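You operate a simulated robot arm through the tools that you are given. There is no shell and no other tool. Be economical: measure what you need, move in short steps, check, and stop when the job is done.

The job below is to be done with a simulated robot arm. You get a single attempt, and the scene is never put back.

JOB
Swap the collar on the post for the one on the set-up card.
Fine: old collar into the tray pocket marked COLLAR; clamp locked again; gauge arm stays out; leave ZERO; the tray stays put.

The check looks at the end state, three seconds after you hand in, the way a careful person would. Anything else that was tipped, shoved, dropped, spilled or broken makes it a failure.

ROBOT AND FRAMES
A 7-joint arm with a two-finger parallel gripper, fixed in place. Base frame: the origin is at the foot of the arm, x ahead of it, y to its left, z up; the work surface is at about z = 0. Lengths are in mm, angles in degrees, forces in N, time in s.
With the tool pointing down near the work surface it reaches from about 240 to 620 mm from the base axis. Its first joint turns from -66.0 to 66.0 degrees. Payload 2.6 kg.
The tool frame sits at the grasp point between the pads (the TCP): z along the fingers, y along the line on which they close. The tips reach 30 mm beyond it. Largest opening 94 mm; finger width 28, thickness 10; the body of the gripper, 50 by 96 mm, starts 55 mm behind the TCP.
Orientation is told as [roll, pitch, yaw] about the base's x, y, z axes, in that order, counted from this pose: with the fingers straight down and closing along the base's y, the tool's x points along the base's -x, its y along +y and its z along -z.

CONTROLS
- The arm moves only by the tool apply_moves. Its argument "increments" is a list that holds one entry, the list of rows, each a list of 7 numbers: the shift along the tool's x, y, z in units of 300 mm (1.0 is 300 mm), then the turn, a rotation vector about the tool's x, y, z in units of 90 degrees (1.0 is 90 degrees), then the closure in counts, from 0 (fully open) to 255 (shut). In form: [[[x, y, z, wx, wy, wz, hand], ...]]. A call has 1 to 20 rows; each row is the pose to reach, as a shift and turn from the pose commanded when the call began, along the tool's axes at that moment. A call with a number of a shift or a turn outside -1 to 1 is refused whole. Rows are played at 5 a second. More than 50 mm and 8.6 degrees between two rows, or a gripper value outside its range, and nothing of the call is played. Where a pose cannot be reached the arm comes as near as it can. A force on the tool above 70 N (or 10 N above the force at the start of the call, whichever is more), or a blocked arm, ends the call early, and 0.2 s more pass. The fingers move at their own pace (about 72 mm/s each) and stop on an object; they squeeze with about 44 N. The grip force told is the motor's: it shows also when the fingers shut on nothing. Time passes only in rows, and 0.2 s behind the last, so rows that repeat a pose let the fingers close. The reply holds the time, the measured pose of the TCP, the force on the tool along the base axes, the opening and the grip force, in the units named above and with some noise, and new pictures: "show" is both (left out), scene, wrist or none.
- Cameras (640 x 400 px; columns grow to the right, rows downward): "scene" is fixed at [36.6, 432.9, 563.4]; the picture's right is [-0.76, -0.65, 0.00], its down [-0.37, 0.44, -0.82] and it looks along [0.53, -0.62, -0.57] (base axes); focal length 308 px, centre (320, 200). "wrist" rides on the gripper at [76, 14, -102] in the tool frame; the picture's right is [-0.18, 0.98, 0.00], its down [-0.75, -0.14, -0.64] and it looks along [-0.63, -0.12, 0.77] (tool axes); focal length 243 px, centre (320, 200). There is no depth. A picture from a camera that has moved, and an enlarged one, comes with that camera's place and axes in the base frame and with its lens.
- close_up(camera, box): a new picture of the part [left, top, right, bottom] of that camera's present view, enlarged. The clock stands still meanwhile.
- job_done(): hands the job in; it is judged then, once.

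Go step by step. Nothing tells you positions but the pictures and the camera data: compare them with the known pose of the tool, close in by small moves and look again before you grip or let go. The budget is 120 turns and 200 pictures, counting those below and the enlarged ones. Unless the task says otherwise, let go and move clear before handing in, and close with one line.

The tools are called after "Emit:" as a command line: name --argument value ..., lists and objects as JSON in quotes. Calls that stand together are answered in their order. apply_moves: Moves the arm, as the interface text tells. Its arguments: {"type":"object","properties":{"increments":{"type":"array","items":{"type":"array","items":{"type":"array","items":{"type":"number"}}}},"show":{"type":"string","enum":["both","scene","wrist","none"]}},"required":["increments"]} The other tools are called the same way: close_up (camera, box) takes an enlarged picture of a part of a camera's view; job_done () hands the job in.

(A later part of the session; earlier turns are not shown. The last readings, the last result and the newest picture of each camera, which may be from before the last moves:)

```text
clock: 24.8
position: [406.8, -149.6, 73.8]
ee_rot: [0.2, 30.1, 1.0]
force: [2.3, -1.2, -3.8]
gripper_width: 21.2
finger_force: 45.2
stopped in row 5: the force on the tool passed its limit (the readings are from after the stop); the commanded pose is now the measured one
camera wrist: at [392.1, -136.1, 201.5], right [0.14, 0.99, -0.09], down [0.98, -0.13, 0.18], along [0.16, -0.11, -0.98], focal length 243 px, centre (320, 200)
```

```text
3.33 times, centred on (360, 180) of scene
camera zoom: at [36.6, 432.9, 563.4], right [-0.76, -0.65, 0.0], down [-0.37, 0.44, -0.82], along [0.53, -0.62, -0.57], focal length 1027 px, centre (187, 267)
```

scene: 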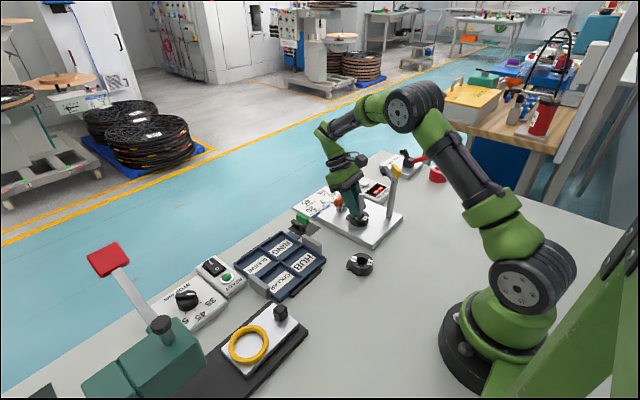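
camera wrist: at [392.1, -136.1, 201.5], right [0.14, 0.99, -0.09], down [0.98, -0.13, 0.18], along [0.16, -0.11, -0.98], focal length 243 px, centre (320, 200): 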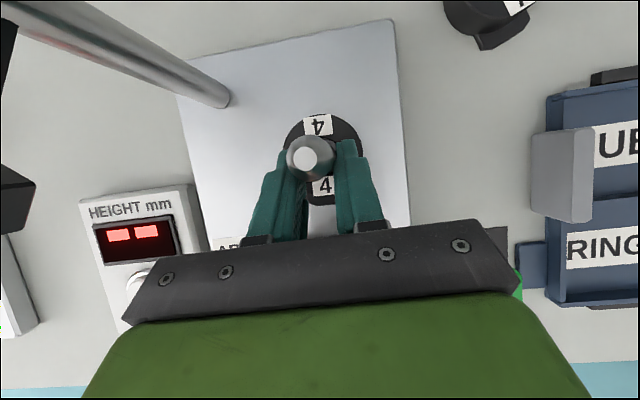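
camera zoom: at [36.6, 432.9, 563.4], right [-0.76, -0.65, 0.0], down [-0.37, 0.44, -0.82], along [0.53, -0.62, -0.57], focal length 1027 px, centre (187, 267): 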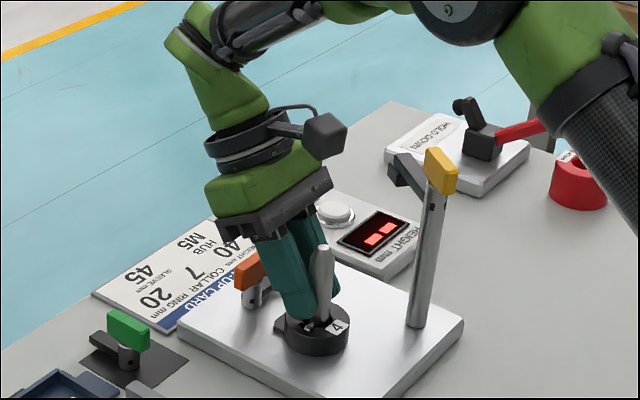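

The collar held fast and slipped from the pads, and the fingers closed on the bare post. I'll open them and study how the collar is keyed.

Emit:
apply_moves --increments '[[[0, 0, 0, 0, 0, 0, 0], [0, 0, 0, 0, 0, 0, 0], [0, 0, 0, 0, 0, 0, 0], [0.0583, 0, -0.101, 0, 0, 0, 0], [0.1167, 0, -0.202, 0, 0, 0, 0], [0.1167, 0, -0.202, 0, 0, 0, 0]]]' --show "none"

Emit:
close_up --camera "wrist" --box '[290, 120, 370, 200]'

Emit:
close_up --camera "scene" --box '[335, 195, 385, 235]'

Emit:
close_up --camera "scene" --box '[340, 245, 380, 280]'

```text
clock: 26.2
position: [404.3, -150.5, 145.1]
ee_rot: [0.2, 30.1, 0.9]
force: [0.3, -0.8, 0.5]
gripper_width: 94.2
finger_force: 0.2
```

```text
5.00 times, centred on (330, 160) of wrist
camera zoom: at [390.5, -136.6, 272.6], right [0.15, 0.99, -0.09], down [0.98, -0.13, 0.18], along [0.16, -0.11, -0.98], focal length 1213 px, centre (270, 400)
```

zoom: 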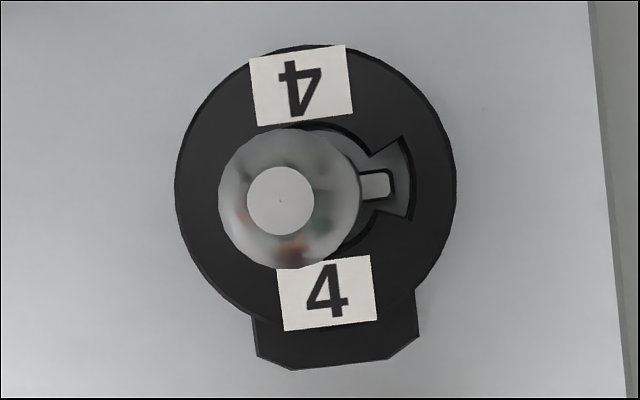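

```text
10.00 times, centred on (360, 215) of scene
camera zoom: at [36.6, 432.9, 563.4], right [-0.76, -0.65, 0.0], down [-0.37, 0.44, -0.82], along [0.53, -0.62, -0.57], focal length 3080 px, centre (-80, 50)
```

zoom: 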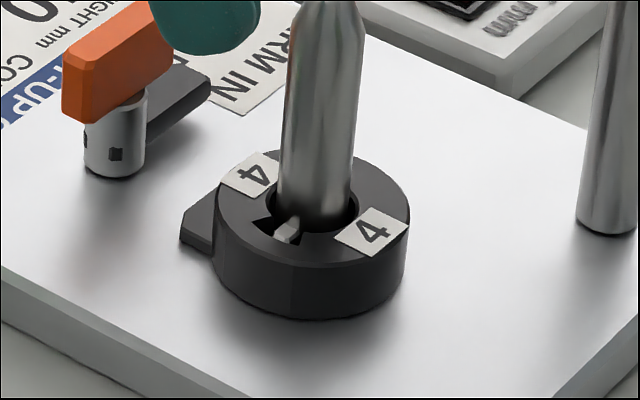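

```text
11.43 times, centred on (360, 262) of scene
camera zoom: at [36.6, 432.9, 563.4], right [-0.76, -0.65, 0.0], down [-0.37, 0.44, -0.82], along [0.53, -0.62, -0.57], focal length 3521 px, centre (-137, -514)
```

zoom: 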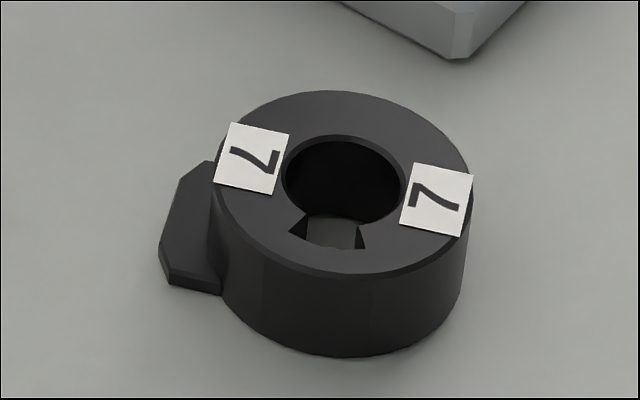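

The wedge-shaped slot's floor matters here. I'll go up and over the loose collar 7 and look straight down into its bore.

Emit:
apply_moves --increments '[[[0.05, 0, -0.0866, 0, 0, 0, 0], [0.083, 0.06, -0.05, 0, 0, 0, 0], [0.117, 0.13, 0.0, 0, 0, 0, 0], [0.16, 0.2, 0.05, 0, 0, 0, 0], [0.19, 0.27, 0.1, 0, 0, 0, 0], [0.22, 0.33, 0.16, 0, 0, 0, 0], [0.255, 0.387, 0.224, 0, 0, 0, 0], [0.255, 0.387, 0.224, 0, 0, 0, 0]]]' --show "wrist"

Emit:
close_up --camera "wrist" --box '[270, 130, 390, 230]'

```text
clock: 28.0
position: [303.9, -34.3, 123.5]
ee_rot: [0.2, 30.0, 0.9]
force: [-0.2, -0.3, 0.5]
gripper_width: 94.0
finger_force: 0.0
camera wrist: at [290.4, -21.0, 252.0], right [0.15, 0.99, -0.09], down [0.98, -0.13, 0.18], along [0.16, -0.11, -0.98], focal length 243 px, centre (320, 200)
```

wrist: 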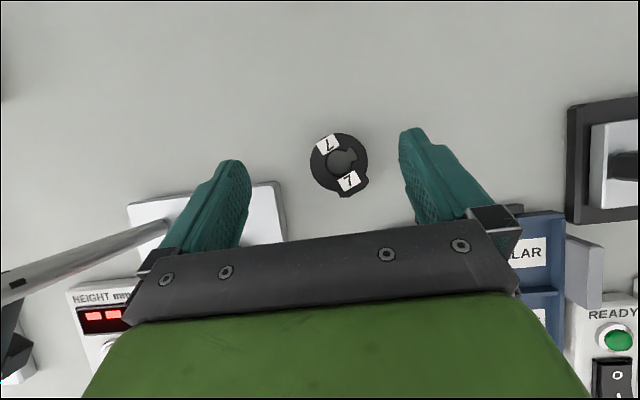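

```text
4.00 times, centred on (330, 180) of wrist
camera zoom: at [290.4, -21.0, 252.0], right [0.15, 0.99, -0.09], down [0.98, -0.13, 0.18], along [0.16, -0.11, -0.98], focal length 970 px, centre (280, 280)
```

zoom: 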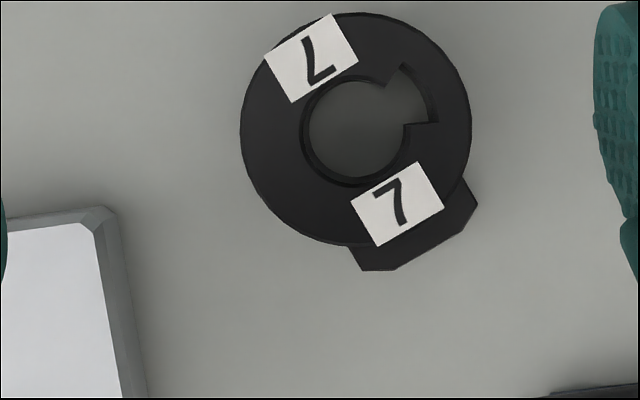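

Collar 7's bore and slot go straight through, so nothing in the slot should hold it. I'll go back to collar 4, grip a bit lower, and lift in tiny steps while watching the force.

Emit:
apply_moves --increments '[[[0.02, -0.06, -0.13, 0, 0, 0, 0], [-0.03, -0.13, -0.16, -0.001, 0, 0.002, 0], [-0.08, -0.2, -0.19, -0.002, 0, 0.004, 0], [-0.13, -0.27, -0.22, -0.003, 0, 0.005, 0], [-0.18, -0.33, -0.24, -0.004, 0, 0.007, 0], [-0.237, -0.387, -0.2525, -0.005, 0, 0.0087, 0], [-0.237, -0.387, -0.2525, -0.005, 0, 0.0087, 0]]]' --show "wrist"

Emit:
close_up --camera "scene" --box '[325, 185, 405, 245]'

```text
clock: 29.6
position: [405.7, -151.1, 157.1]
ee_rot: [0.2, 30.1, 0.0]
force: [-0.4, 0.2, -0.4]
gripper_width: 93.9
finger_force: 0.0
camera wrist: at [392.7, -136.7, 283.4], right [0.16, 0.98, -0.09], down [0.97, -0.14, 0.18], along [0.16, -0.12, -0.98], focal length 243 px, centre (320, 200)
```

wrist: 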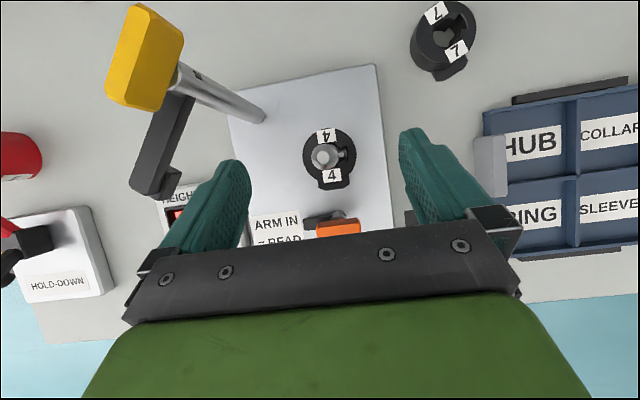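

```text
6.67 times, centred on (365, 215) of scene
camera zoom: at [36.6, 432.9, 563.4], right [-0.76, -0.65, 0.0], down [-0.37, 0.44, -0.82], along [0.53, -0.62, -0.57], focal length 2054 px, centre (20, 100)
```

zoom: 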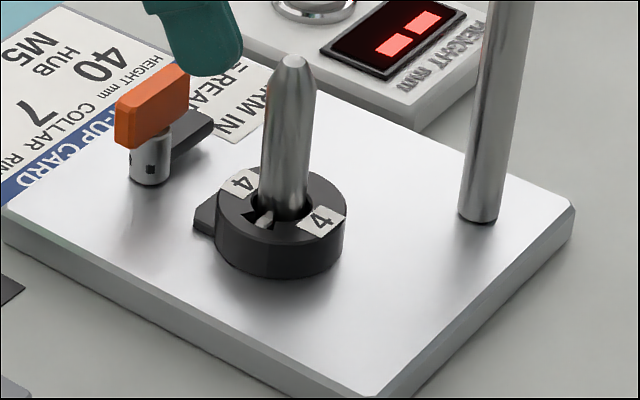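

Lowering again around collar 4 with a slightly deeper grip.

Emit:
apply_moves --increments '[[[-0.04, 0.0037, 0.0725, 0, 0, 0, 0], [-0.08, 0.0037, 0.145, 0, 0, 0, 60], [-0.12, 0.0037, 0.2175, 0, 0, 0, 60], [-0.145, 0.0037, 0.258, 0, 0, 0, 60], [-0.165, 0.0037, 0.293, 0, 0, 0, 60], [-0.165, 0.0037, 0.293, 0, 0, 0, 60]]]' --show "none"

Emit:
apply_moves --increments '[[[0, 0, 0, 0, 0, 0, 255], [0, 0, 0, 0, 0, 0, 255], [0, 0, 0, 0, 0, 0, 255], [0.0033, 0, -0.0058, 0, 0, 0, 255], [0.0033, 0, -0.0058, 0, 0, 0, 255]]]' --show "wrist"

Emit:
close_up --camera "scene" --box '[325, 185, 405, 245]'

```text
clock: 31.0
position: [404.9, -147.5, 54.6]
ee_rot: [0.2, 30.0, -0.1]
force: [0.0, 0.4, 0.3]
gripper_width: 72.0
finger_force: 0.0
```

```text
clock: 32.2
position: [403.9, -148.7, 58.2]
ee_rot: [0.2, 30.1, 0.0]
force: [0.0, -0.1, -1.2]
gripper_width: 52.8
finger_force: 43.8
camera wrist: at [391.3, -134.2, 183.7], right [0.16, 0.98, -0.09], down [0.97, -0.14, 0.18], along [0.16, -0.12, -0.98], focal length 243 px, centre (320, 200)
```

wrist: 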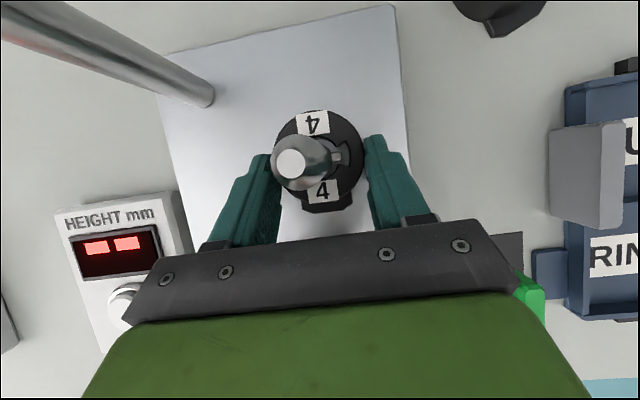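

```text
6.67 times, centred on (365, 215) of scene
camera zoom: at [36.6, 432.9, 563.4], right [-0.76, -0.65, 0.0], down [-0.37, 0.44, -0.82], along [0.53, -0.62, -0.57], focal length 2054 px, centre (20, 100)
```

zoom: 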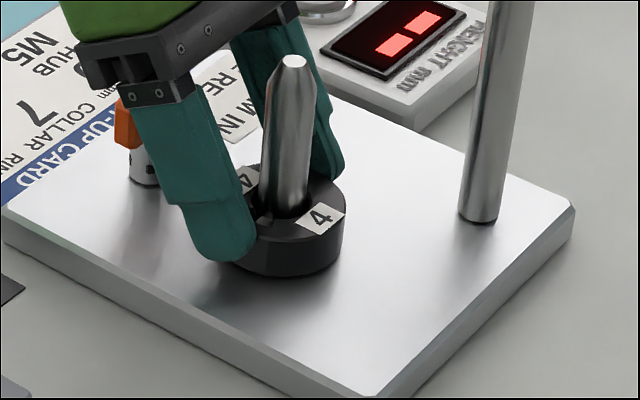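

After 2 mm the force is only about 1 N. I'll continue up in small steps.

Emit:
apply_moves --increments '[[[0.0033, 0, -0.0058, 0, 0, 0, 255], [0.0067, 0, -0.0115, 0, 0, 0, 255], [0.01, 0, -0.0173, 0, 0, 0, 255], [0.01, 0, -0.0173, 0, 0, 0, 255]]]' --show "none"

Emit:
close_up --camera "scene" --box '[325, 185, 405, 245]'

```text
clock: 33.2
position: [403.9, -148.4, 63.0]
ee_rot: [0.2, 30.1, 0.0]
force: [0.0, 0.1, -1.0]
gripper_width: 53.2
finger_force: 44.1
```

```text
6.67 times, centred on (365, 215) of scene
camera zoom: at [36.6, 432.9, 563.4], right [-0.76, -0.65, 0.0], down [-0.37, 0.44, -0.82], along [0.53, -0.62, -0.57], focal length 2054 px, centre (20, 100)
```

zoom: 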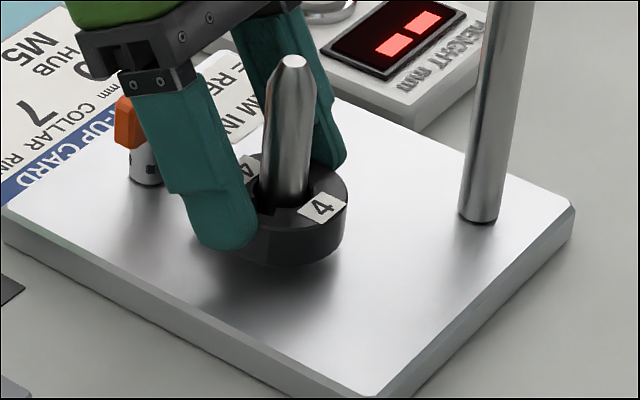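

It lifts freely so far (8 mm). Continue carefully.

Emit:
apply_moves --increments '[[[0.0033, 0, -0.0058, 0, 0, 0, 255], [0.0067, 0, -0.0115, 0, 0, 0, 255], [0.01, 0, -0.0173, 0, 0, 0, 255], [0.0117, 0, -0.0202, 0, 0, 0, 255]]]' --show "wrist"

Emit:
close_up --camera "scene" --box '[325, 175, 405, 235]'

Emit:
close_up --camera "wrist" --box '[260, 100, 380, 220]'

```text
clock: 34.2
position: [403.3, -148.9, 70.9]
ee_rot: [0.2, 30.1, -0.1]
force: [0.4, 0.0, -1.1]
gripper_width: 53.0
finger_force: 44.4
camera wrist: at [390.4, -134.2, 196.5], right [0.16, 0.98, -0.09], down [0.97, -0.14, 0.18], along [0.16, -0.12, -0.98], focal length 243 px, centre (320, 200)
```

wrist: 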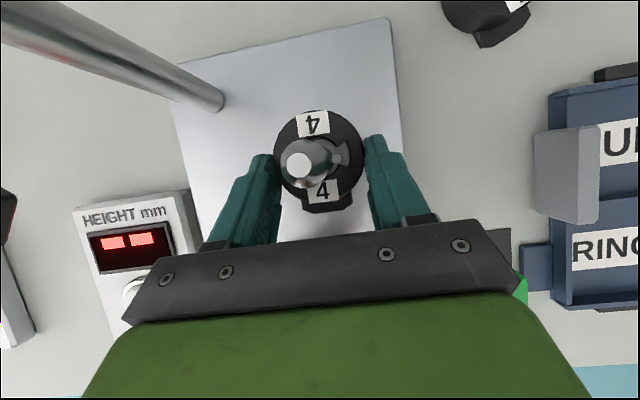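

```text
6.67 times, centred on (365, 205) of scene
camera zoom: at [36.6, 432.9, 563.4], right [-0.76, -0.65, 0.0], down [-0.37, 0.44, -0.82], along [0.53, -0.62, -0.57], focal length 2054 px, centre (20, 167)
```

zoom: 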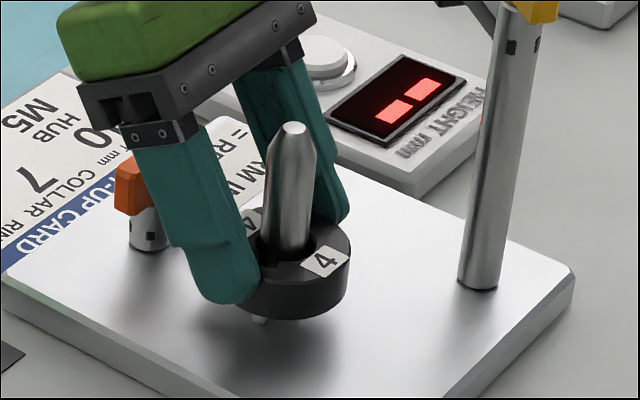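

```text
3.33 times, centred on (320, 160) of wrist
camera zoom: at [390.4, -134.2, 196.5], right [0.16, 0.98, -0.09], down [0.97, -0.14, 0.18], along [0.16, -0.12, -0.98], focal length 809 px, centre (320, 333)
```

zoom: 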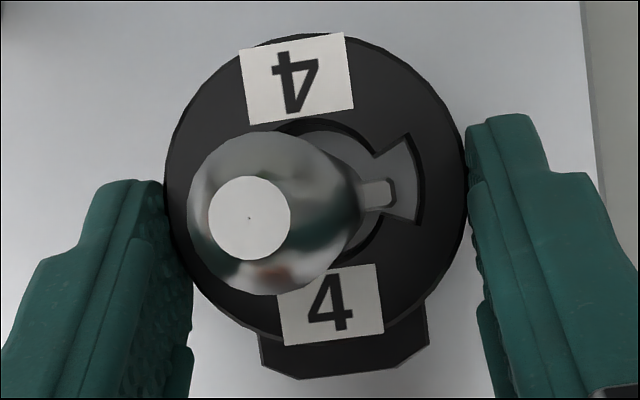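

Still free, but the collar has drifted about 2 mm toward -x relative to the post. I'll re-centre and keep lifting.

Emit:
apply_moves --increments '[[[-0.0043, -0.001, -0.0025, 0, 0, 0, 255], [-0.001, -0.001, -0.0085, 0, 0, 0, 255], [0.002, -0.001, -0.014, 0, 0, 0, 255], [0.005, -0.001, -0.02, 0, 0, 0, 255], [0.008, -0.001, -0.026, 0, 0, 0, 255], [0.011, -0.001, -0.0315, 0, 0, 0, 255], [0.0135, -0.001, -0.0375, 0, 0, 0, 255]]]' --show "wrist"

Emit:
close_up --camera "wrist" --box '[260, 100, 380, 220]'

```text
clock: 35.8
position: [405.3, -149.0, 83.1]
ee_rot: [0.1, 30.0, 0.0]
force: [0.8, 0.7, -0.4]
gripper_width: 52.9
finger_force: 44.0
camera wrist: at [392.5, -134.7, 208.3], right [0.16, 0.98, -0.09], down [0.97, -0.14, 0.18], along [0.16, -0.12, -0.98], focal length 243 px, centre (320, 200)
```

wrist: 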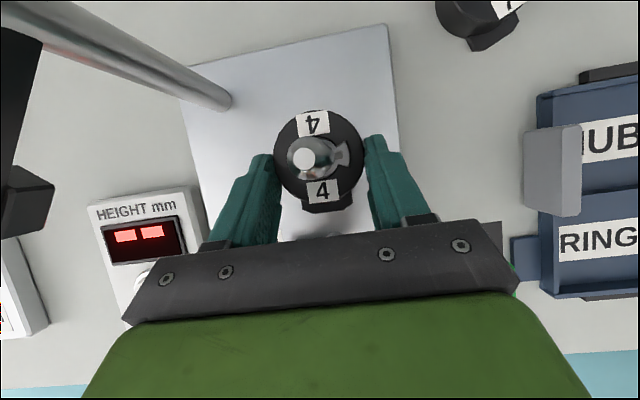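

```text
3.33 times, centred on (320, 160) of wrist
camera zoom: at [392.5, -134.7, 208.3], right [0.16, 0.98, -0.09], down [0.97, -0.14, 0.18], along [0.16, -0.12, -0.98], focal length 809 px, centre (320, 333)
```

zoom: 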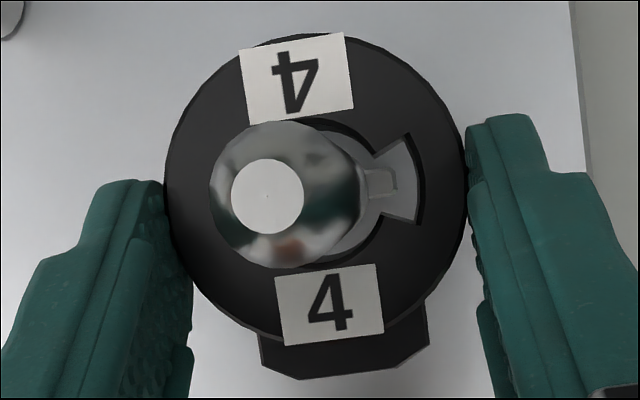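

Centred and free. Lifting the rest of the way off the post.

Emit:
apply_moves --increments '[[[0.0067, 0, -0.0115, 0, 0, 0, 255], [0.0133, 0, -0.0231, 0, 0, 0, 255], [0.02, 0, -0.0346, 0, 0, 0, 255], [0.0267, 0, -0.0462, 0, 0, 0, 255], [0.0333, 0, -0.0577, 0, 0, 0, 255], [0.04, 0, -0.0693, 0, 0, 0, 255], [0.0467, 0, -0.0808, 0, 0, 0, 255], [0.0533, 0, -0.0924, 0, 0, 0, 255], [0.06, 0, -0.1039, 0, 0, 0, 255]]]' --show "none"

Emit:
close_up --camera "wrist" --box '[260, 100, 380, 220]'

```text
clock: 37.8
position: [407.0, -148.1, 116.6]
ee_rot: [0.1, 30.1, 0.1]
force: [-0.2, -0.1, -0.6]
gripper_width: 52.9
finger_force: 43.9
```

```text
3.33 times, centred on (320, 160) of wrist
camera zoom: at [393.5, -135.0, 243.7], right [0.16, 0.98, -0.09], down [0.97, -0.14, 0.18], along [0.16, -0.12, -0.98], focal length 809 px, centre (320, 333)
```

zoom: 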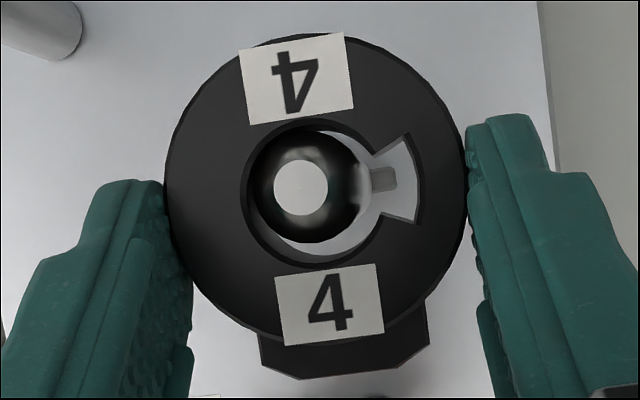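

Nearly off. I'll nudge 1 mm back to centre and lift the last part.

Emit:
apply_moves --increments '[[[0.005, -0.003, -0.005, 0, 0, 0, 255], [0.0133, -0.003, -0.0215, 0, 0, 0, 255], [0.025, -0.003, -0.0415, 0, 0, 0, 255], [0.0367, -0.003, -0.0617, 0, 0, 0, 255], [0.05, -0.003, -0.085, 0, 0, 0, 255], [0.0667, -0.003, -0.1138, 0, 0, 0, 255], [0.0833, -0.003, -0.1427, 0, 0, 0, 255], [0.1, -0.003, -0.17, 0, 0, 0, 255]]]' --show "both"

Emit:
close_up --camera "scene" --box '[250, 120, 420, 310]'

```text
clock: 39.6
position: [404.9, -150.3, 176.4]
ee_rot: [0.3, 30.2, 0.0]
force: [-0.2, 0.8, -0.9]
gripper_width: 52.6
finger_force: 44.5
camera wrist: at [392.2, -136.1, 304.1], right [0.16, 0.98, -0.09], down [0.97, -0.14, 0.18], along [0.16, -0.11, -0.98], focal length 243 px, centre (320, 200)
```

scene: 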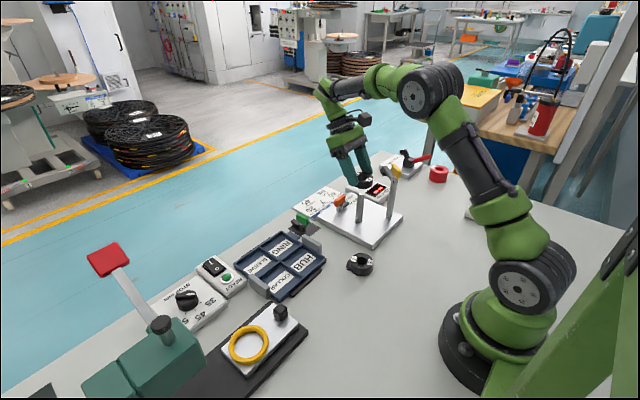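
wrist: 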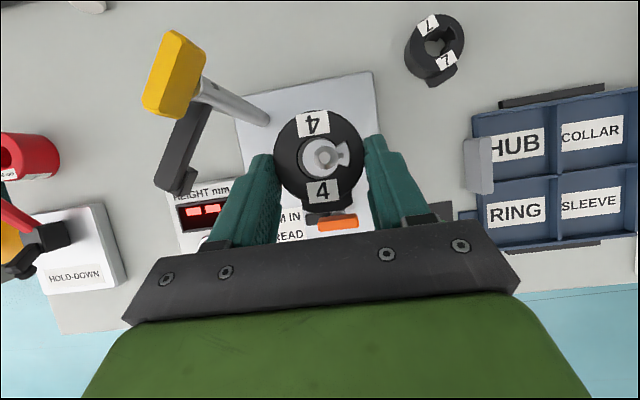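

```text
2.11 times, centred on (335, 215) of scene
camera zoom: at [36.6, 432.9, 563.4], right [-0.76, -0.65, 0.0], down [-0.37, 0.44, -0.82], along [0.53, -0.62, -0.57], focal length 648 px, centre (288, 168)
```

zoom: 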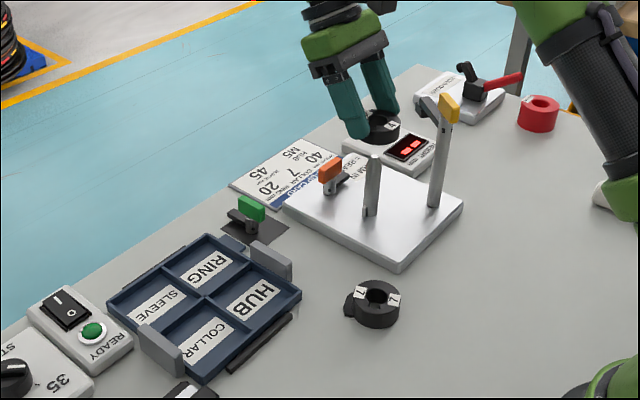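

Collar 4 is free. I'll carry it across, high, to above the COLLAR pocket near (415, 138).

Emit:
apply_moves --increments '[[[-0.017, 0.12, 0.009, 0, 0, 0, 255], [-0.034, 0.24, 0.019, 0, 0, 0, 255], [-0.051, 0.36, 0.028, 0, 0, 0, 255], [-0.068, 0.48, 0.037, 0, 0, 0, 255], [-0.086, 0.6, 0.047, 0, 0, 0, 255], [-0.103, 0.72, 0.056, 0, 0, 0, 255], [-0.12, 0.84, 0.065, 0, 0, 0, 255], [-0.137, 0.96, 0.0747, 0, 0, 0, 255], [-0.137, 0.96, 0.0747, 0, 0, 0, 255]]]' --show "both"

Emit:
close_up --camera "wrist" --box '[200, 60, 440, 220]'

Emit:
close_up --camera "scene" --box '[220, 170, 340, 310]'

```text
clock: 41.6
position: [430.7, 137.6, 138.3]
ee_rot: [0.2, 30.1, -0.1]
force: [-0.6, -0.3, -1.5]
gripper_width: 52.7
finger_force: 44.0
camera wrist: at [417.4, 151.3, 264.1], right [0.16, 0.98, -0.09], down [0.97, -0.14, 0.18], along [0.16, -0.12, -0.98], focal length 243 px, centre (320, 200)
```

scene: 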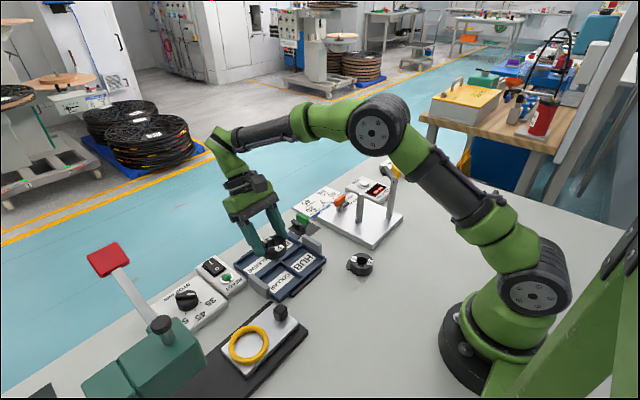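
wrist: 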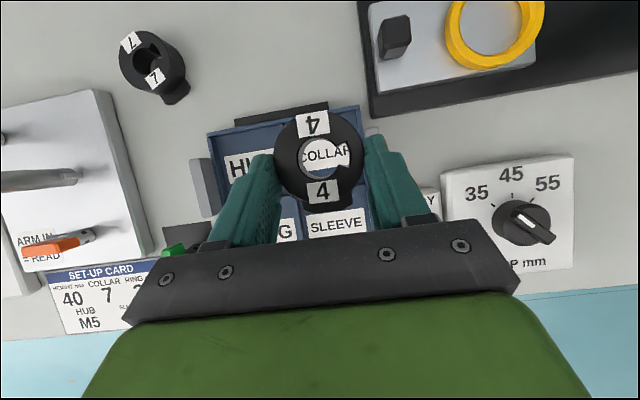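

```text
2.50 times, centred on (320, 140) of wrist
camera zoom: at [417.4, 151.3, 264.1], right [0.16, 0.98, -0.09], down [0.97, -0.14, 0.18], along [0.16, -0.12, -0.98], focal length 606 px, centre (320, 350)
```

zoom: 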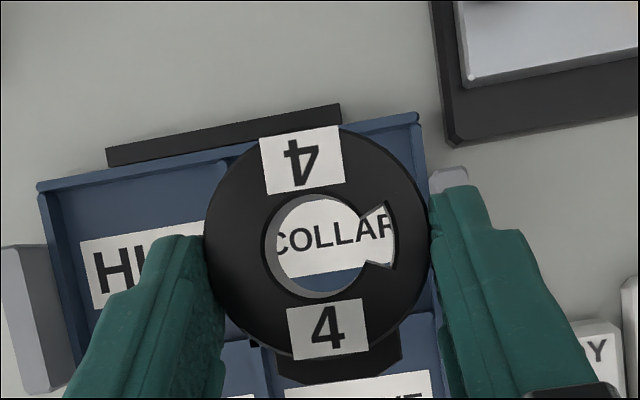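

```text
2.86 times, centred on (280, 240) of scene
camera zoom: at [36.6, 432.9, 563.4], right [-0.76, -0.65, 0.0], down [-0.37, 0.44, -0.82], along [0.53, -0.62, -0.57], focal length 880 px, centre (434, 86)
```

zoom: 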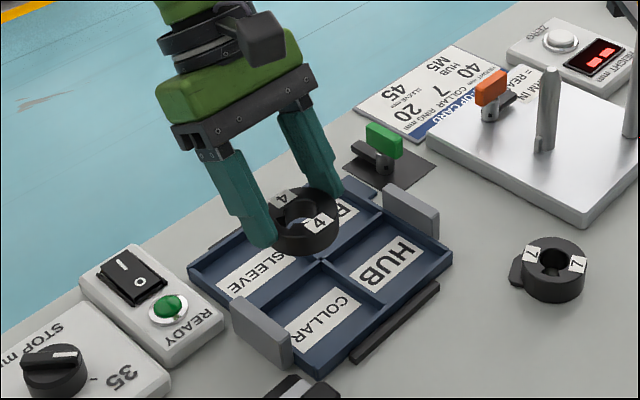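

The pocket may be tight for collar plus fingers. I'll shift 60 mm outward to view it unobstructed and measure.

Emit:
apply_moves --increments '[[[-0.087, 0, -0.05, 0, 0, 0, 255], [-0.173, 0, -0.1, 0, 0, 0, 255], [-0.173, 0, -0.1, 0, 0, 0, 255]]]' --show "none"

Emit:
close_up --camera "wrist" --box '[200, 0, 440, 150]'

Emit:
close_up --camera "scene" --box '[230, 225, 340, 310]'

```text
clock: 42.4
position: [490.4, 138.7, 137.9]
ee_rot: [0.2, 30.1, 0.0]
force: [-0.4, 0.5, -1.5]
gripper_width: 53.0
finger_force: 44.5
```

```text
2.67 times, centred on (320, 75) of wrist
camera zoom: at [477.4, 152.5, 264.3], right [0.16, 0.98, -0.09], down [0.97, -0.14, 0.18], along [0.16, -0.12, -0.98], focal length 647 px, centre (320, 533)
```

zoom: 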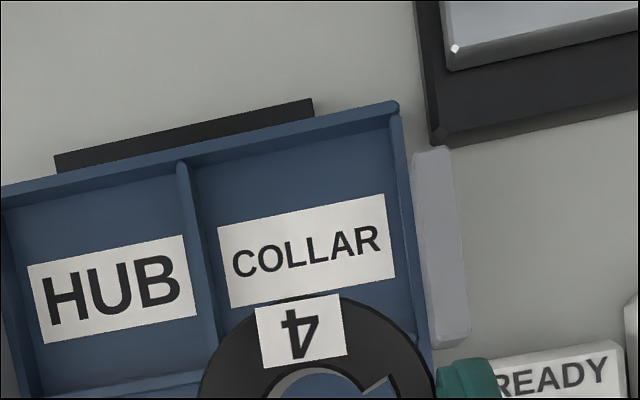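

```text
4.71 times, centred on (285, 268) of scene
camera zoom: at [36.6, 432.9, 563.4], right [-0.76, -0.65, 0.0], down [-0.37, 0.44, -0.82], along [0.53, -0.62, -0.57], focal length 1450 px, centre (485, -118)
```

zoom: 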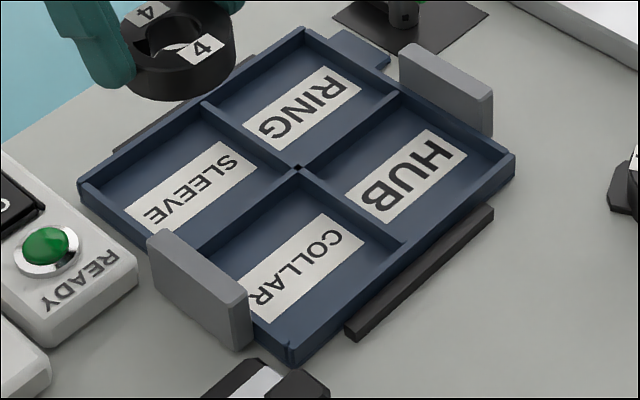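

Pocket inner width is about 71 mm and walls about 13 mm high, so the fingers must stay above the walls. I'll set collar 4 down on the free bench at about (310, 62) and re-grip it higher with the hand vertical.

Emit:
apply_moves --increments '[[[0.08, -0.04, 0.046, 0, 0, 0, 255], [0.16, -0.08, 0.092, 0, 0, 0, 255], [0.24, -0.12, 0.138, 0, 0, 0, 255], [0.32, -0.16, 0.184, 0, 0, 0, 255], [0.4, -0.2, 0.23, 0, 0, 0, 255], [0.476, -0.25, 0.275, 0, 0, 0, 255], [0.43, -0.25, 0.355, 0, 0, 0, 255], [0.39, -0.25, 0.425, 0, 0, 0, 255], [0.346, -0.25, 0.5, 0, 0, 0, 255], [0.346, -0.25, 0.5, 0, 0, 0, 255]]]' --show "both"

Emit:
close_up --camera "scene" --box '[250, 220, 400, 340]'

```text
clock: 44.6
position: [326.0, 62.8, 59.0]
ee_rot: [0.2, 30.1, 0.0]
force: [-0.6, -0.5, -0.7]
gripper_width: 52.9
finger_force: 44.2
camera wrist: at [312.9, 76.7, 186.1], right [0.16, 0.98, -0.09], down [0.97, -0.14, 0.18], along [0.16, -0.12, -0.98], focal length 243 px, centre (320, 200)
```

scene: 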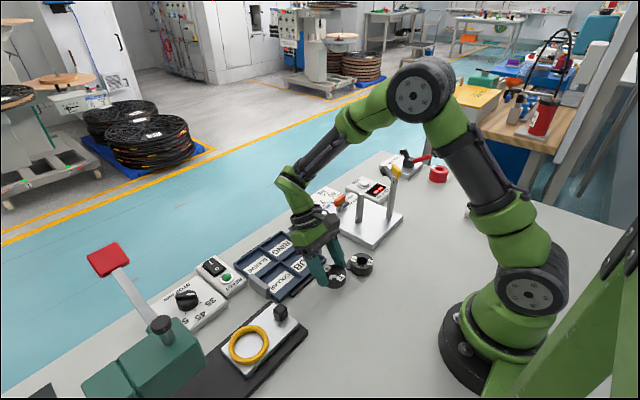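
wrist: 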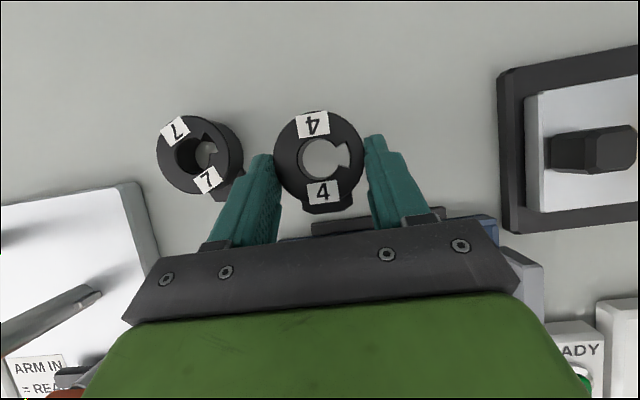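

```text
3.33 times, centred on (325, 280) of scene
camera zoom: at [36.6, 432.9, 563.4], right [-0.76, -0.65, 0.0], down [-0.37, 0.44, -0.82], along [0.53, -0.62, -0.57], focal length 1027 px, centre (303, -67)
```

zoom: 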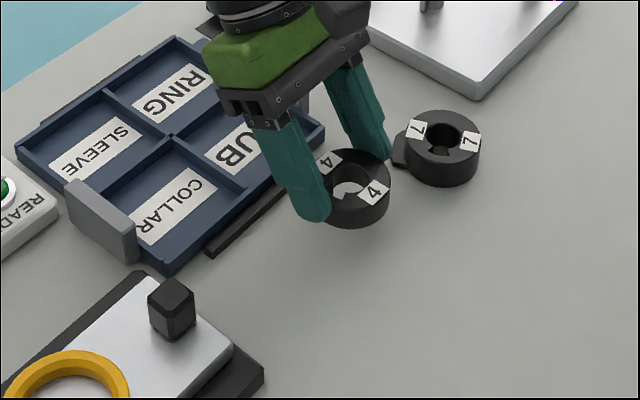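

Clear of everything. Lowering toward the bench.

Emit:
apply_moves --increments '[[[-0.008, 0, 0.0144, 0, 0, 0, 255], [-0.0167, 0, 0.0289, 0, 0, 0, 255], [-0.025, 0, 0.0433, 0, 0, 0, 255], [-0.025, 0, 0.0433, 0, 0, 0, 255]]]' --show "none"

Emit:
close_up --camera "scene" --box '[310, 240, 390, 300]'

```text
clock: 45.6
position: [326.2, 63.0, 43.8]
ee_rot: [0.2, 30.0, -0.1]
force: [0.5, 0.8, -0.9]
gripper_width: 52.8
finger_force: 44.2
```

```text
6.67 times, centred on (350, 270) of scene
camera zoom: at [36.6, 432.9, 563.4], right [-0.76, -0.65, 0.0], down [-0.37, 0.44, -0.82], along [0.53, -0.62, -0.57], focal length 2054 px, centre (120, -267)
```

zoom: 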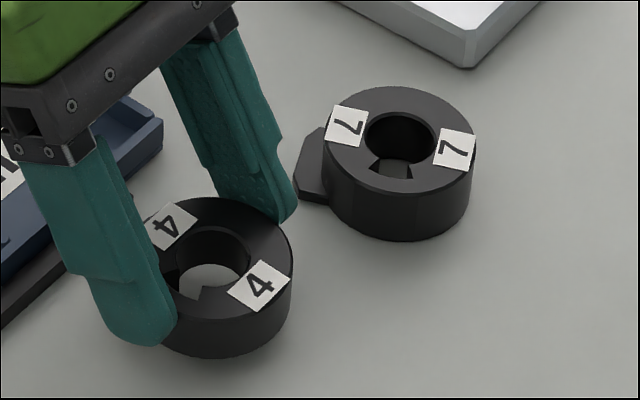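

A few millimetres to go. I'll lower in 1.5 mm steps and watch the force.

Emit:
apply_moves --increments '[[[-0.0025, 0, 0.0043, 0, 0, 0, 255], [-0.005, 0, 0.0087, 0, 0, 0, 255], [-0.005, 0, 0.0087, 0, 0, 0, 255]]]' --show "none"

Emit:
apply_moves --increments '[[[-0.0025, 0, 0.0043, 0, 0, 0, 255], [-0.0025, 0, 0.0043, 0, 0, 0, 255]]]' --show "none"

Emit:
close_up --camera "scene" --box '[310, 240, 390, 300]'

```text
clock: 46.4
position: [326.3, 62.6, 41.3]
ee_rot: [0.2, 30.1, 0.0]
force: [0.8, -0.8, -0.2]
gripper_width: 52.6
finger_force: 43.9
```

```text
clock: 47.0
position: [325.9, 63.5, 39.3]
ee_rot: [0.2, 30.1, 0.0]
force: [0.0, -0.3, -0.3]
gripper_width: 52.7
finger_force: 44.0
```

```text
6.67 times, centred on (350, 270) of scene
camera zoom: at [36.6, 432.9, 563.4], right [-0.76, -0.65, 0.0], down [-0.37, 0.44, -0.82], along [0.53, -0.62, -0.57], focal length 2054 px, centre (120, -267)
```

zoom: 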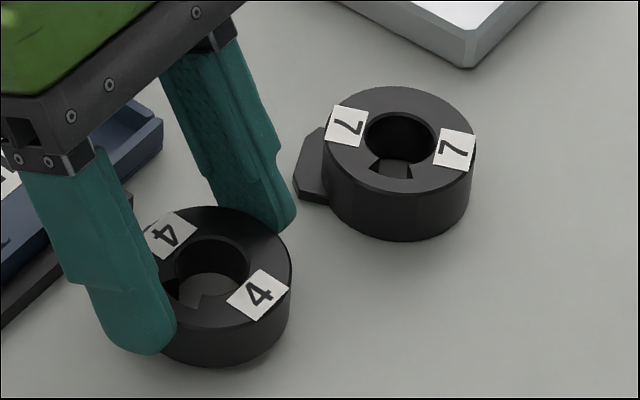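

Still no contact; two more small steps.

Emit:
apply_moves --increments '[[[-0.0025, 0, 0.0043, 0, 0, 0, 255], [-0.0025, 0, 0.0043, 0, 0, 0, 255]]]' --show "none"

Emit:
apply_moves --increments '[[[-0.0025, 0, 0.0043, 0, 0, 0, 255], [-0.0025, 0, 0.0043, 0, 0, 0, 255]]]' --show "none"

Emit:
close_up --camera "scene" --box '[310, 240, 390, 300]'

```text
clock: 47.6
position: [325.9, 63.8, 39.2]
ee_rot: [0.2, 30.1, 0.1]
force: [0.0, 0.3, -1.3]
gripper_width: 52.8
finger_force: 43.4
```

```text
clock: 48.2
position: [325.1, 62.7, 37.2]
ee_rot: [0.1, 30.1, 0.1]
force: [-1.1, -0.1, -1.1]
gripper_width: 53.2
finger_force: 44.0
```

```text
6.67 times, centred on (350, 270) of scene
camera zoom: at [36.6, 432.9, 563.4], right [-0.76, -0.65, 0.0], down [-0.37, 0.44, -0.82], along [0.53, -0.62, -0.57], focal length 2054 px, centre (120, -267)
```

zoom: 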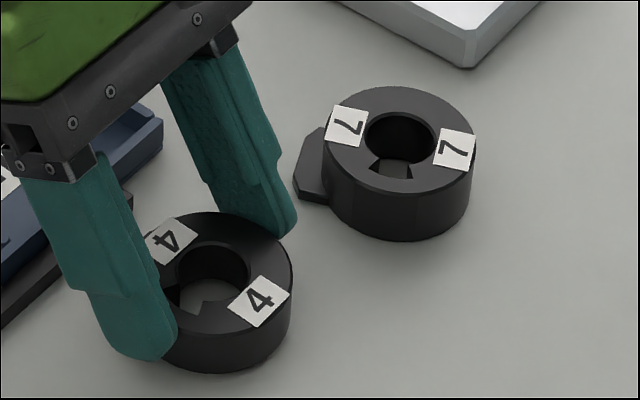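

Continuing in the same small steps.

Emit:
apply_moves --increments '[[[-0.0025, 0, 0.0043, 0, 0, 0, 255], [-0.0025, 0, 0.0043, 0, 0, 0, 255]]]' --show "none"

Emit:
apply_moves --increments '[[[-0.0025, 0, 0.0043, 0, 0, 0, 255], [-0.0025, 0, 0.0043, 0, 0, 0, 255]]]' --show "none"

Emit:
close_up --camera "scene" --box '[310, 240, 390, 300]'

```text
clock: 48.8
position: [325.0, 63.7, 35.2]
ee_rot: [0.1, 30.1, 0.0]
force: [-0.8, -0.8, -0.4]
gripper_width: 53.1
finger_force: 44.0
```

```text
clock: 49.4
position: [325.3, 63.5, 34.8]
ee_rot: [0.2, 30.2, 0.0]
force: [-6.1, -2.1, 18.2]
gripper_width: 52.6
finger_force: 43.6
```

```text
6.67 times, centred on (350, 270) of scene
camera zoom: at [36.5, 432.9, 563.4], right [-0.76, -0.65, 0.0], down [-0.37, 0.44, -0.82], along [0.53, -0.62, -0.57], focal length 2054 px, centre (120, -267)
```

zoom: 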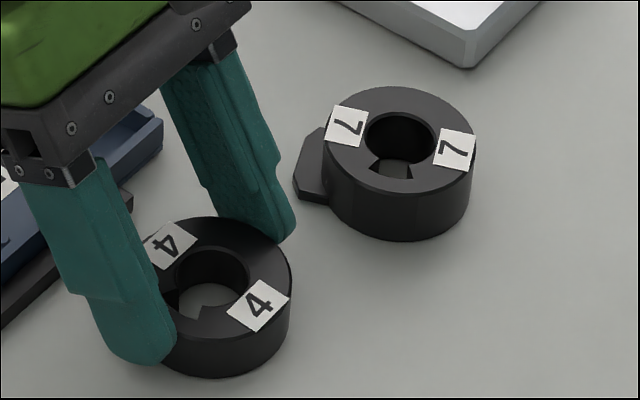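

Contact at 18 N: collar 4 sits on the bench (so the plate top is about z=20). Release, lift, straighten the hand to vertical over it.

Emit:
apply_moves --increments '[[[0, 0, 0, 0, 0, 0, 60], [0, 0, 0, 0, 0, 0, 60], [0, 0, 0, 0, 0, 0, 60], [0.05, 0, -0.0866, 0, 0, 0, 60], [0.1, 0, -0.1732, 0, 0, 0, 60], [0.1, 0, -0.1732, 0, -0.083, 0, 60], [0.1, 0, -0.1732, 0, -0.167, 0, 60], [0.1, 0, -0.1732, 0, -0.25, 0, 60], [0.1, 0, -0.1732, 0, -0.3345, 0, 60], [0.1, 0, -0.1732, 0, -0.3345, 0, 60]]]' --show "wrist"

Emit:
close_up --camera "scene" --box '[310, 240, 390, 300]'

```text
clock: 51.6
position: [326.3, 62.8, 93.8]
ee_rot: [0.1, 0.0, -0.1]
force: [-0.9, -0.7, -0.4]
gripper_width: 71.8
finger_force: 0.0
camera wrist: at [250.3, 76.9, 195.8], right [0.19, 0.98, 0.0], down [0.75, -0.14, 0.64], along [0.63, -0.12, -0.77], focal length 243 px, centre (320, 200)
```

wrist: 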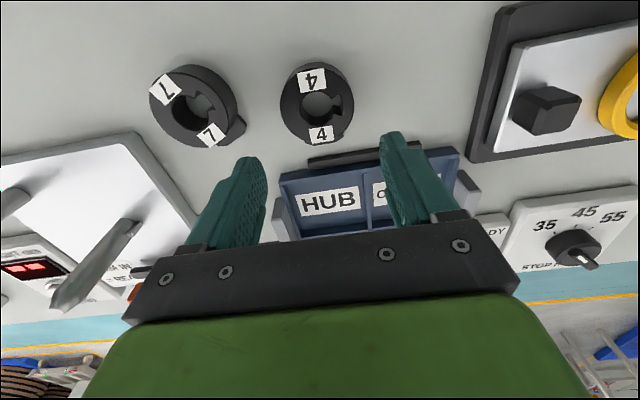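

```text
6.67 times, centred on (350, 270) of scene
camera zoom: at [36.6, 432.9, 563.4], right [-0.76, -0.65, 0.0], down [-0.37, 0.44, -0.82], along [0.53, -0.62, -0.57], focal length 2054 px, centre (120, -267)
```

zoom: 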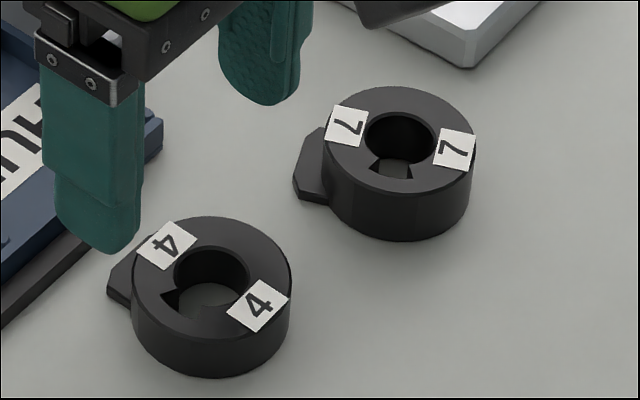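

Collar 4 sits undisturbed. I'll centre over it, lower until the tips overlap only its top 8 mm, and close.

Emit:
apply_moves --increments '[[[0.052, 0.001, 0, 0, 0, 0, 60], [0.052, 0.001, 0.09, 0, 0, 0, 60], [0.052, 0.001, 0.175, 0, 0, 0, 60], [0.052, 0.001, 0.175, 0, 0, 0, 60]]]' --show "wrist"

Emit:
close_up --camera "scene" --box '[310, 240, 390, 300]'

```text
clock: 52.6
position: [312.0, 63.5, 39.4]
ee_rot: [0.2, 0.1, -0.1]
force: [-0.7, 0.4, -0.9]
gripper_width: 71.9
finger_force: 0.0
camera wrist: at [236.6, 77.5, 141.9], right [0.19, 0.98, 0.0], down [0.75, -0.14, 0.64], along [0.63, -0.12, -0.77], focal length 243 px, centre (320, 200)
```

wrist: 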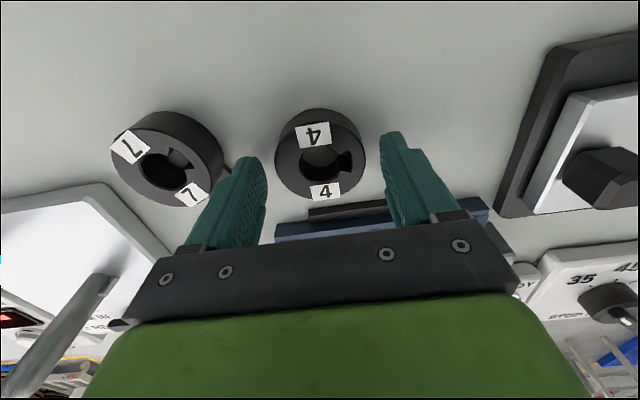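

```text
6.67 times, centred on (350, 270) of scene
camera zoom: at [36.6, 432.9, 563.4], right [-0.76, -0.65, 0.0], down [-0.37, 0.44, -0.82], along [0.53, -0.62, -0.57], focal length 2054 px, centre (120, -267)
```

zoom: 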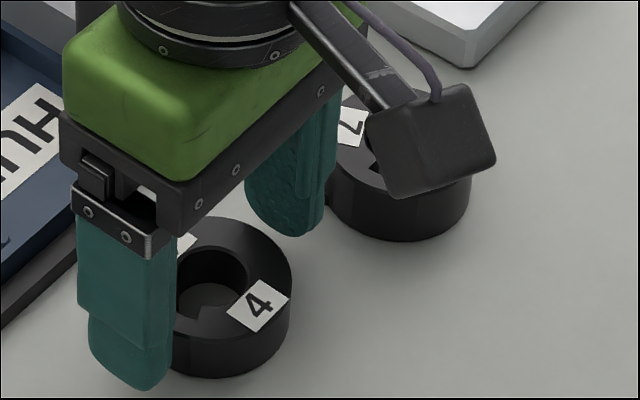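

The collar is about 6.5 mm closer to the base than the fingers' centre; I'll shift, raise 1.5 mm, and close.

Emit:
apply_moves --increments '[[[0.0217, 0.001, -0.005, 0, 0, 0, 60], [0.0217, 0.001, -0.005, 0, 0, 0, 60], [0.0217, 0.001, -0.005, 0, 0, 0, 255], [0.0217, 0.001, -0.005, 0, 0, 0, 255], [0.0217, 0.001, -0.005, 0, 0, 0, 255]]]' --show "wrist"

Emit:
close_up --camera "scene" --box '[310, 240, 390, 300]'

```text
clock: 53.8
position: [304.7, 63.6, 41.3]
ee_rot: [0.1, -0.1, -0.1]
force: [-0.4, -0.3, 0.7]
gripper_width: 52.9
finger_force: 44.1
camera wrist: at [230.1, 77.8, 144.3], right [0.19, 0.98, 0.0], down [0.75, -0.14, 0.64], along [0.63, -0.12, -0.77], focal length 243 px, centre (320, 200)
```

wrist: 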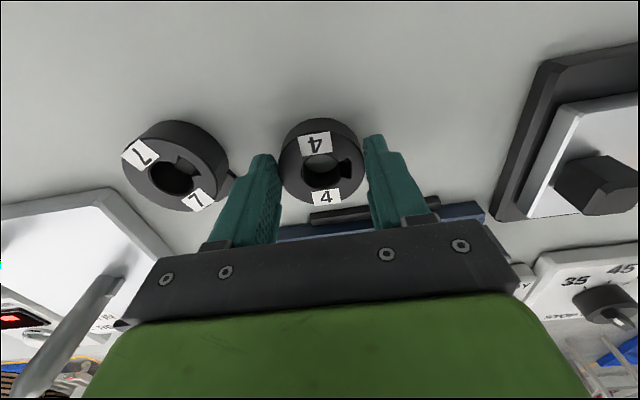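

```text
6.67 times, centred on (350, 270) of scene
camera zoom: at [36.6, 432.9, 563.4], right [-0.76, -0.65, 0.0], down [-0.37, 0.44, -0.82], along [0.53, -0.62, -0.57], focal length 2054 px, centre (120, -267)
```

zoom: 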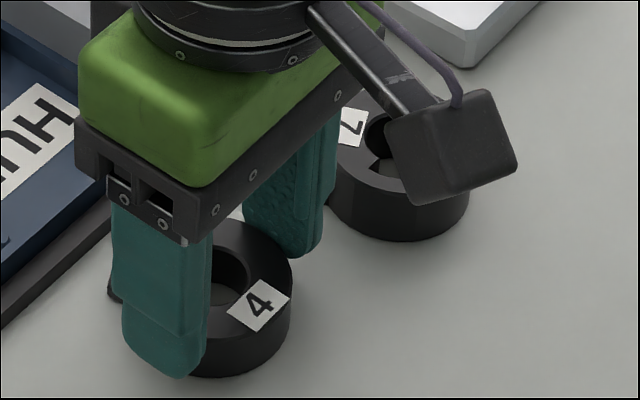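

Gripped with tips 11 mm above the bench. Lift and move over the COLLAR pocket.

Emit:
apply_moves --increments '[[[0, 0, -0.1, 0, 0, 0, 255], [0, 0, -0.2, 0, 0, 0, 255], [-0.09, 0.057, -0.2, 0, 0, 0, 255], [-0.18, 0.114, -0.2, 0, 0, 0, 255], [-0.27, 0.171, -0.2, 0, 0, 0, 255], [-0.357, 0.228, -0.2, 0, 0, 0, 255], [-0.357, 0.228, -0.1, 0, 0, 0, 255], [-0.357, 0.228, -0.1, 0, 0, 0, 255]]]' --show "wrist"

Emit:
close_up --camera "scene" --box '[230, 210, 330, 310]'

Emit:
close_up --camera "wrist" --box '[240, 80, 400, 220]'

```text
clock: 55.6
position: [411.5, 130.1, 71.9]
ee_rot: [0.2, 0.0, -0.1]
force: [-0.5, 0.2, -1.8]
gripper_width: 52.9
finger_force: 44.0
camera wrist: at [336.7, 145.2, 175.7], right [0.19, 0.98, 0.0], down [0.75, -0.14, 0.64], along [0.63, -0.12, -0.77], focal length 243 px, centre (320, 200)
```

wrist: 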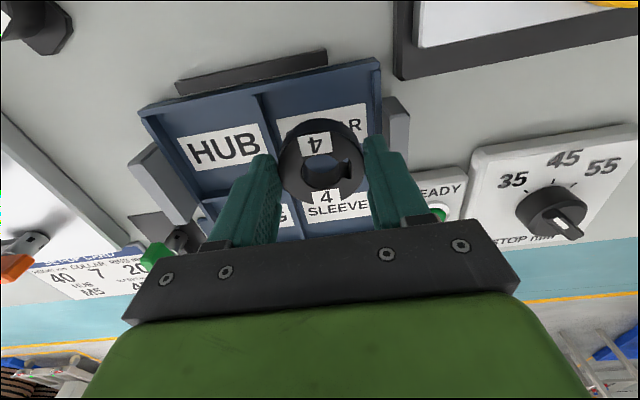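

```text
4.00 times, centred on (280, 260) of scene
camera zoom: at [36.6, 432.9, 563.4], right [-0.76, -0.65, 0.0], down [-0.37, 0.44, -0.82], along [0.53, -0.62, -0.57], focal length 1232 px, centre (480, -40)
```

zoom: 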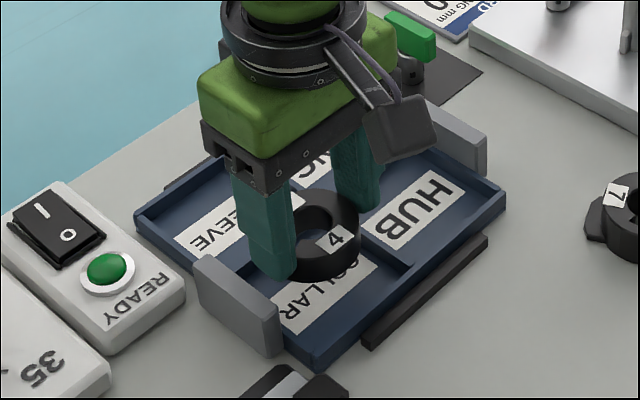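

```text
2.86 times, centred on (320, 150) of wrist
camera zoom: at [336.7, 145.2, 175.7], right [0.19, 0.98, 0.0], down [0.75, -0.14, 0.64], along [0.63, -0.12, -0.77], focal length 693 px, centre (320, 343)
```

zoom: 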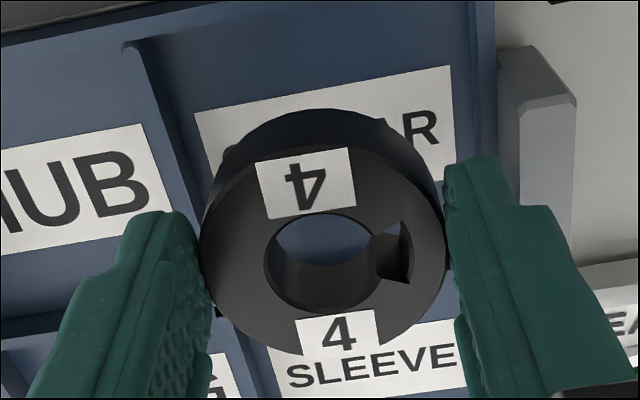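

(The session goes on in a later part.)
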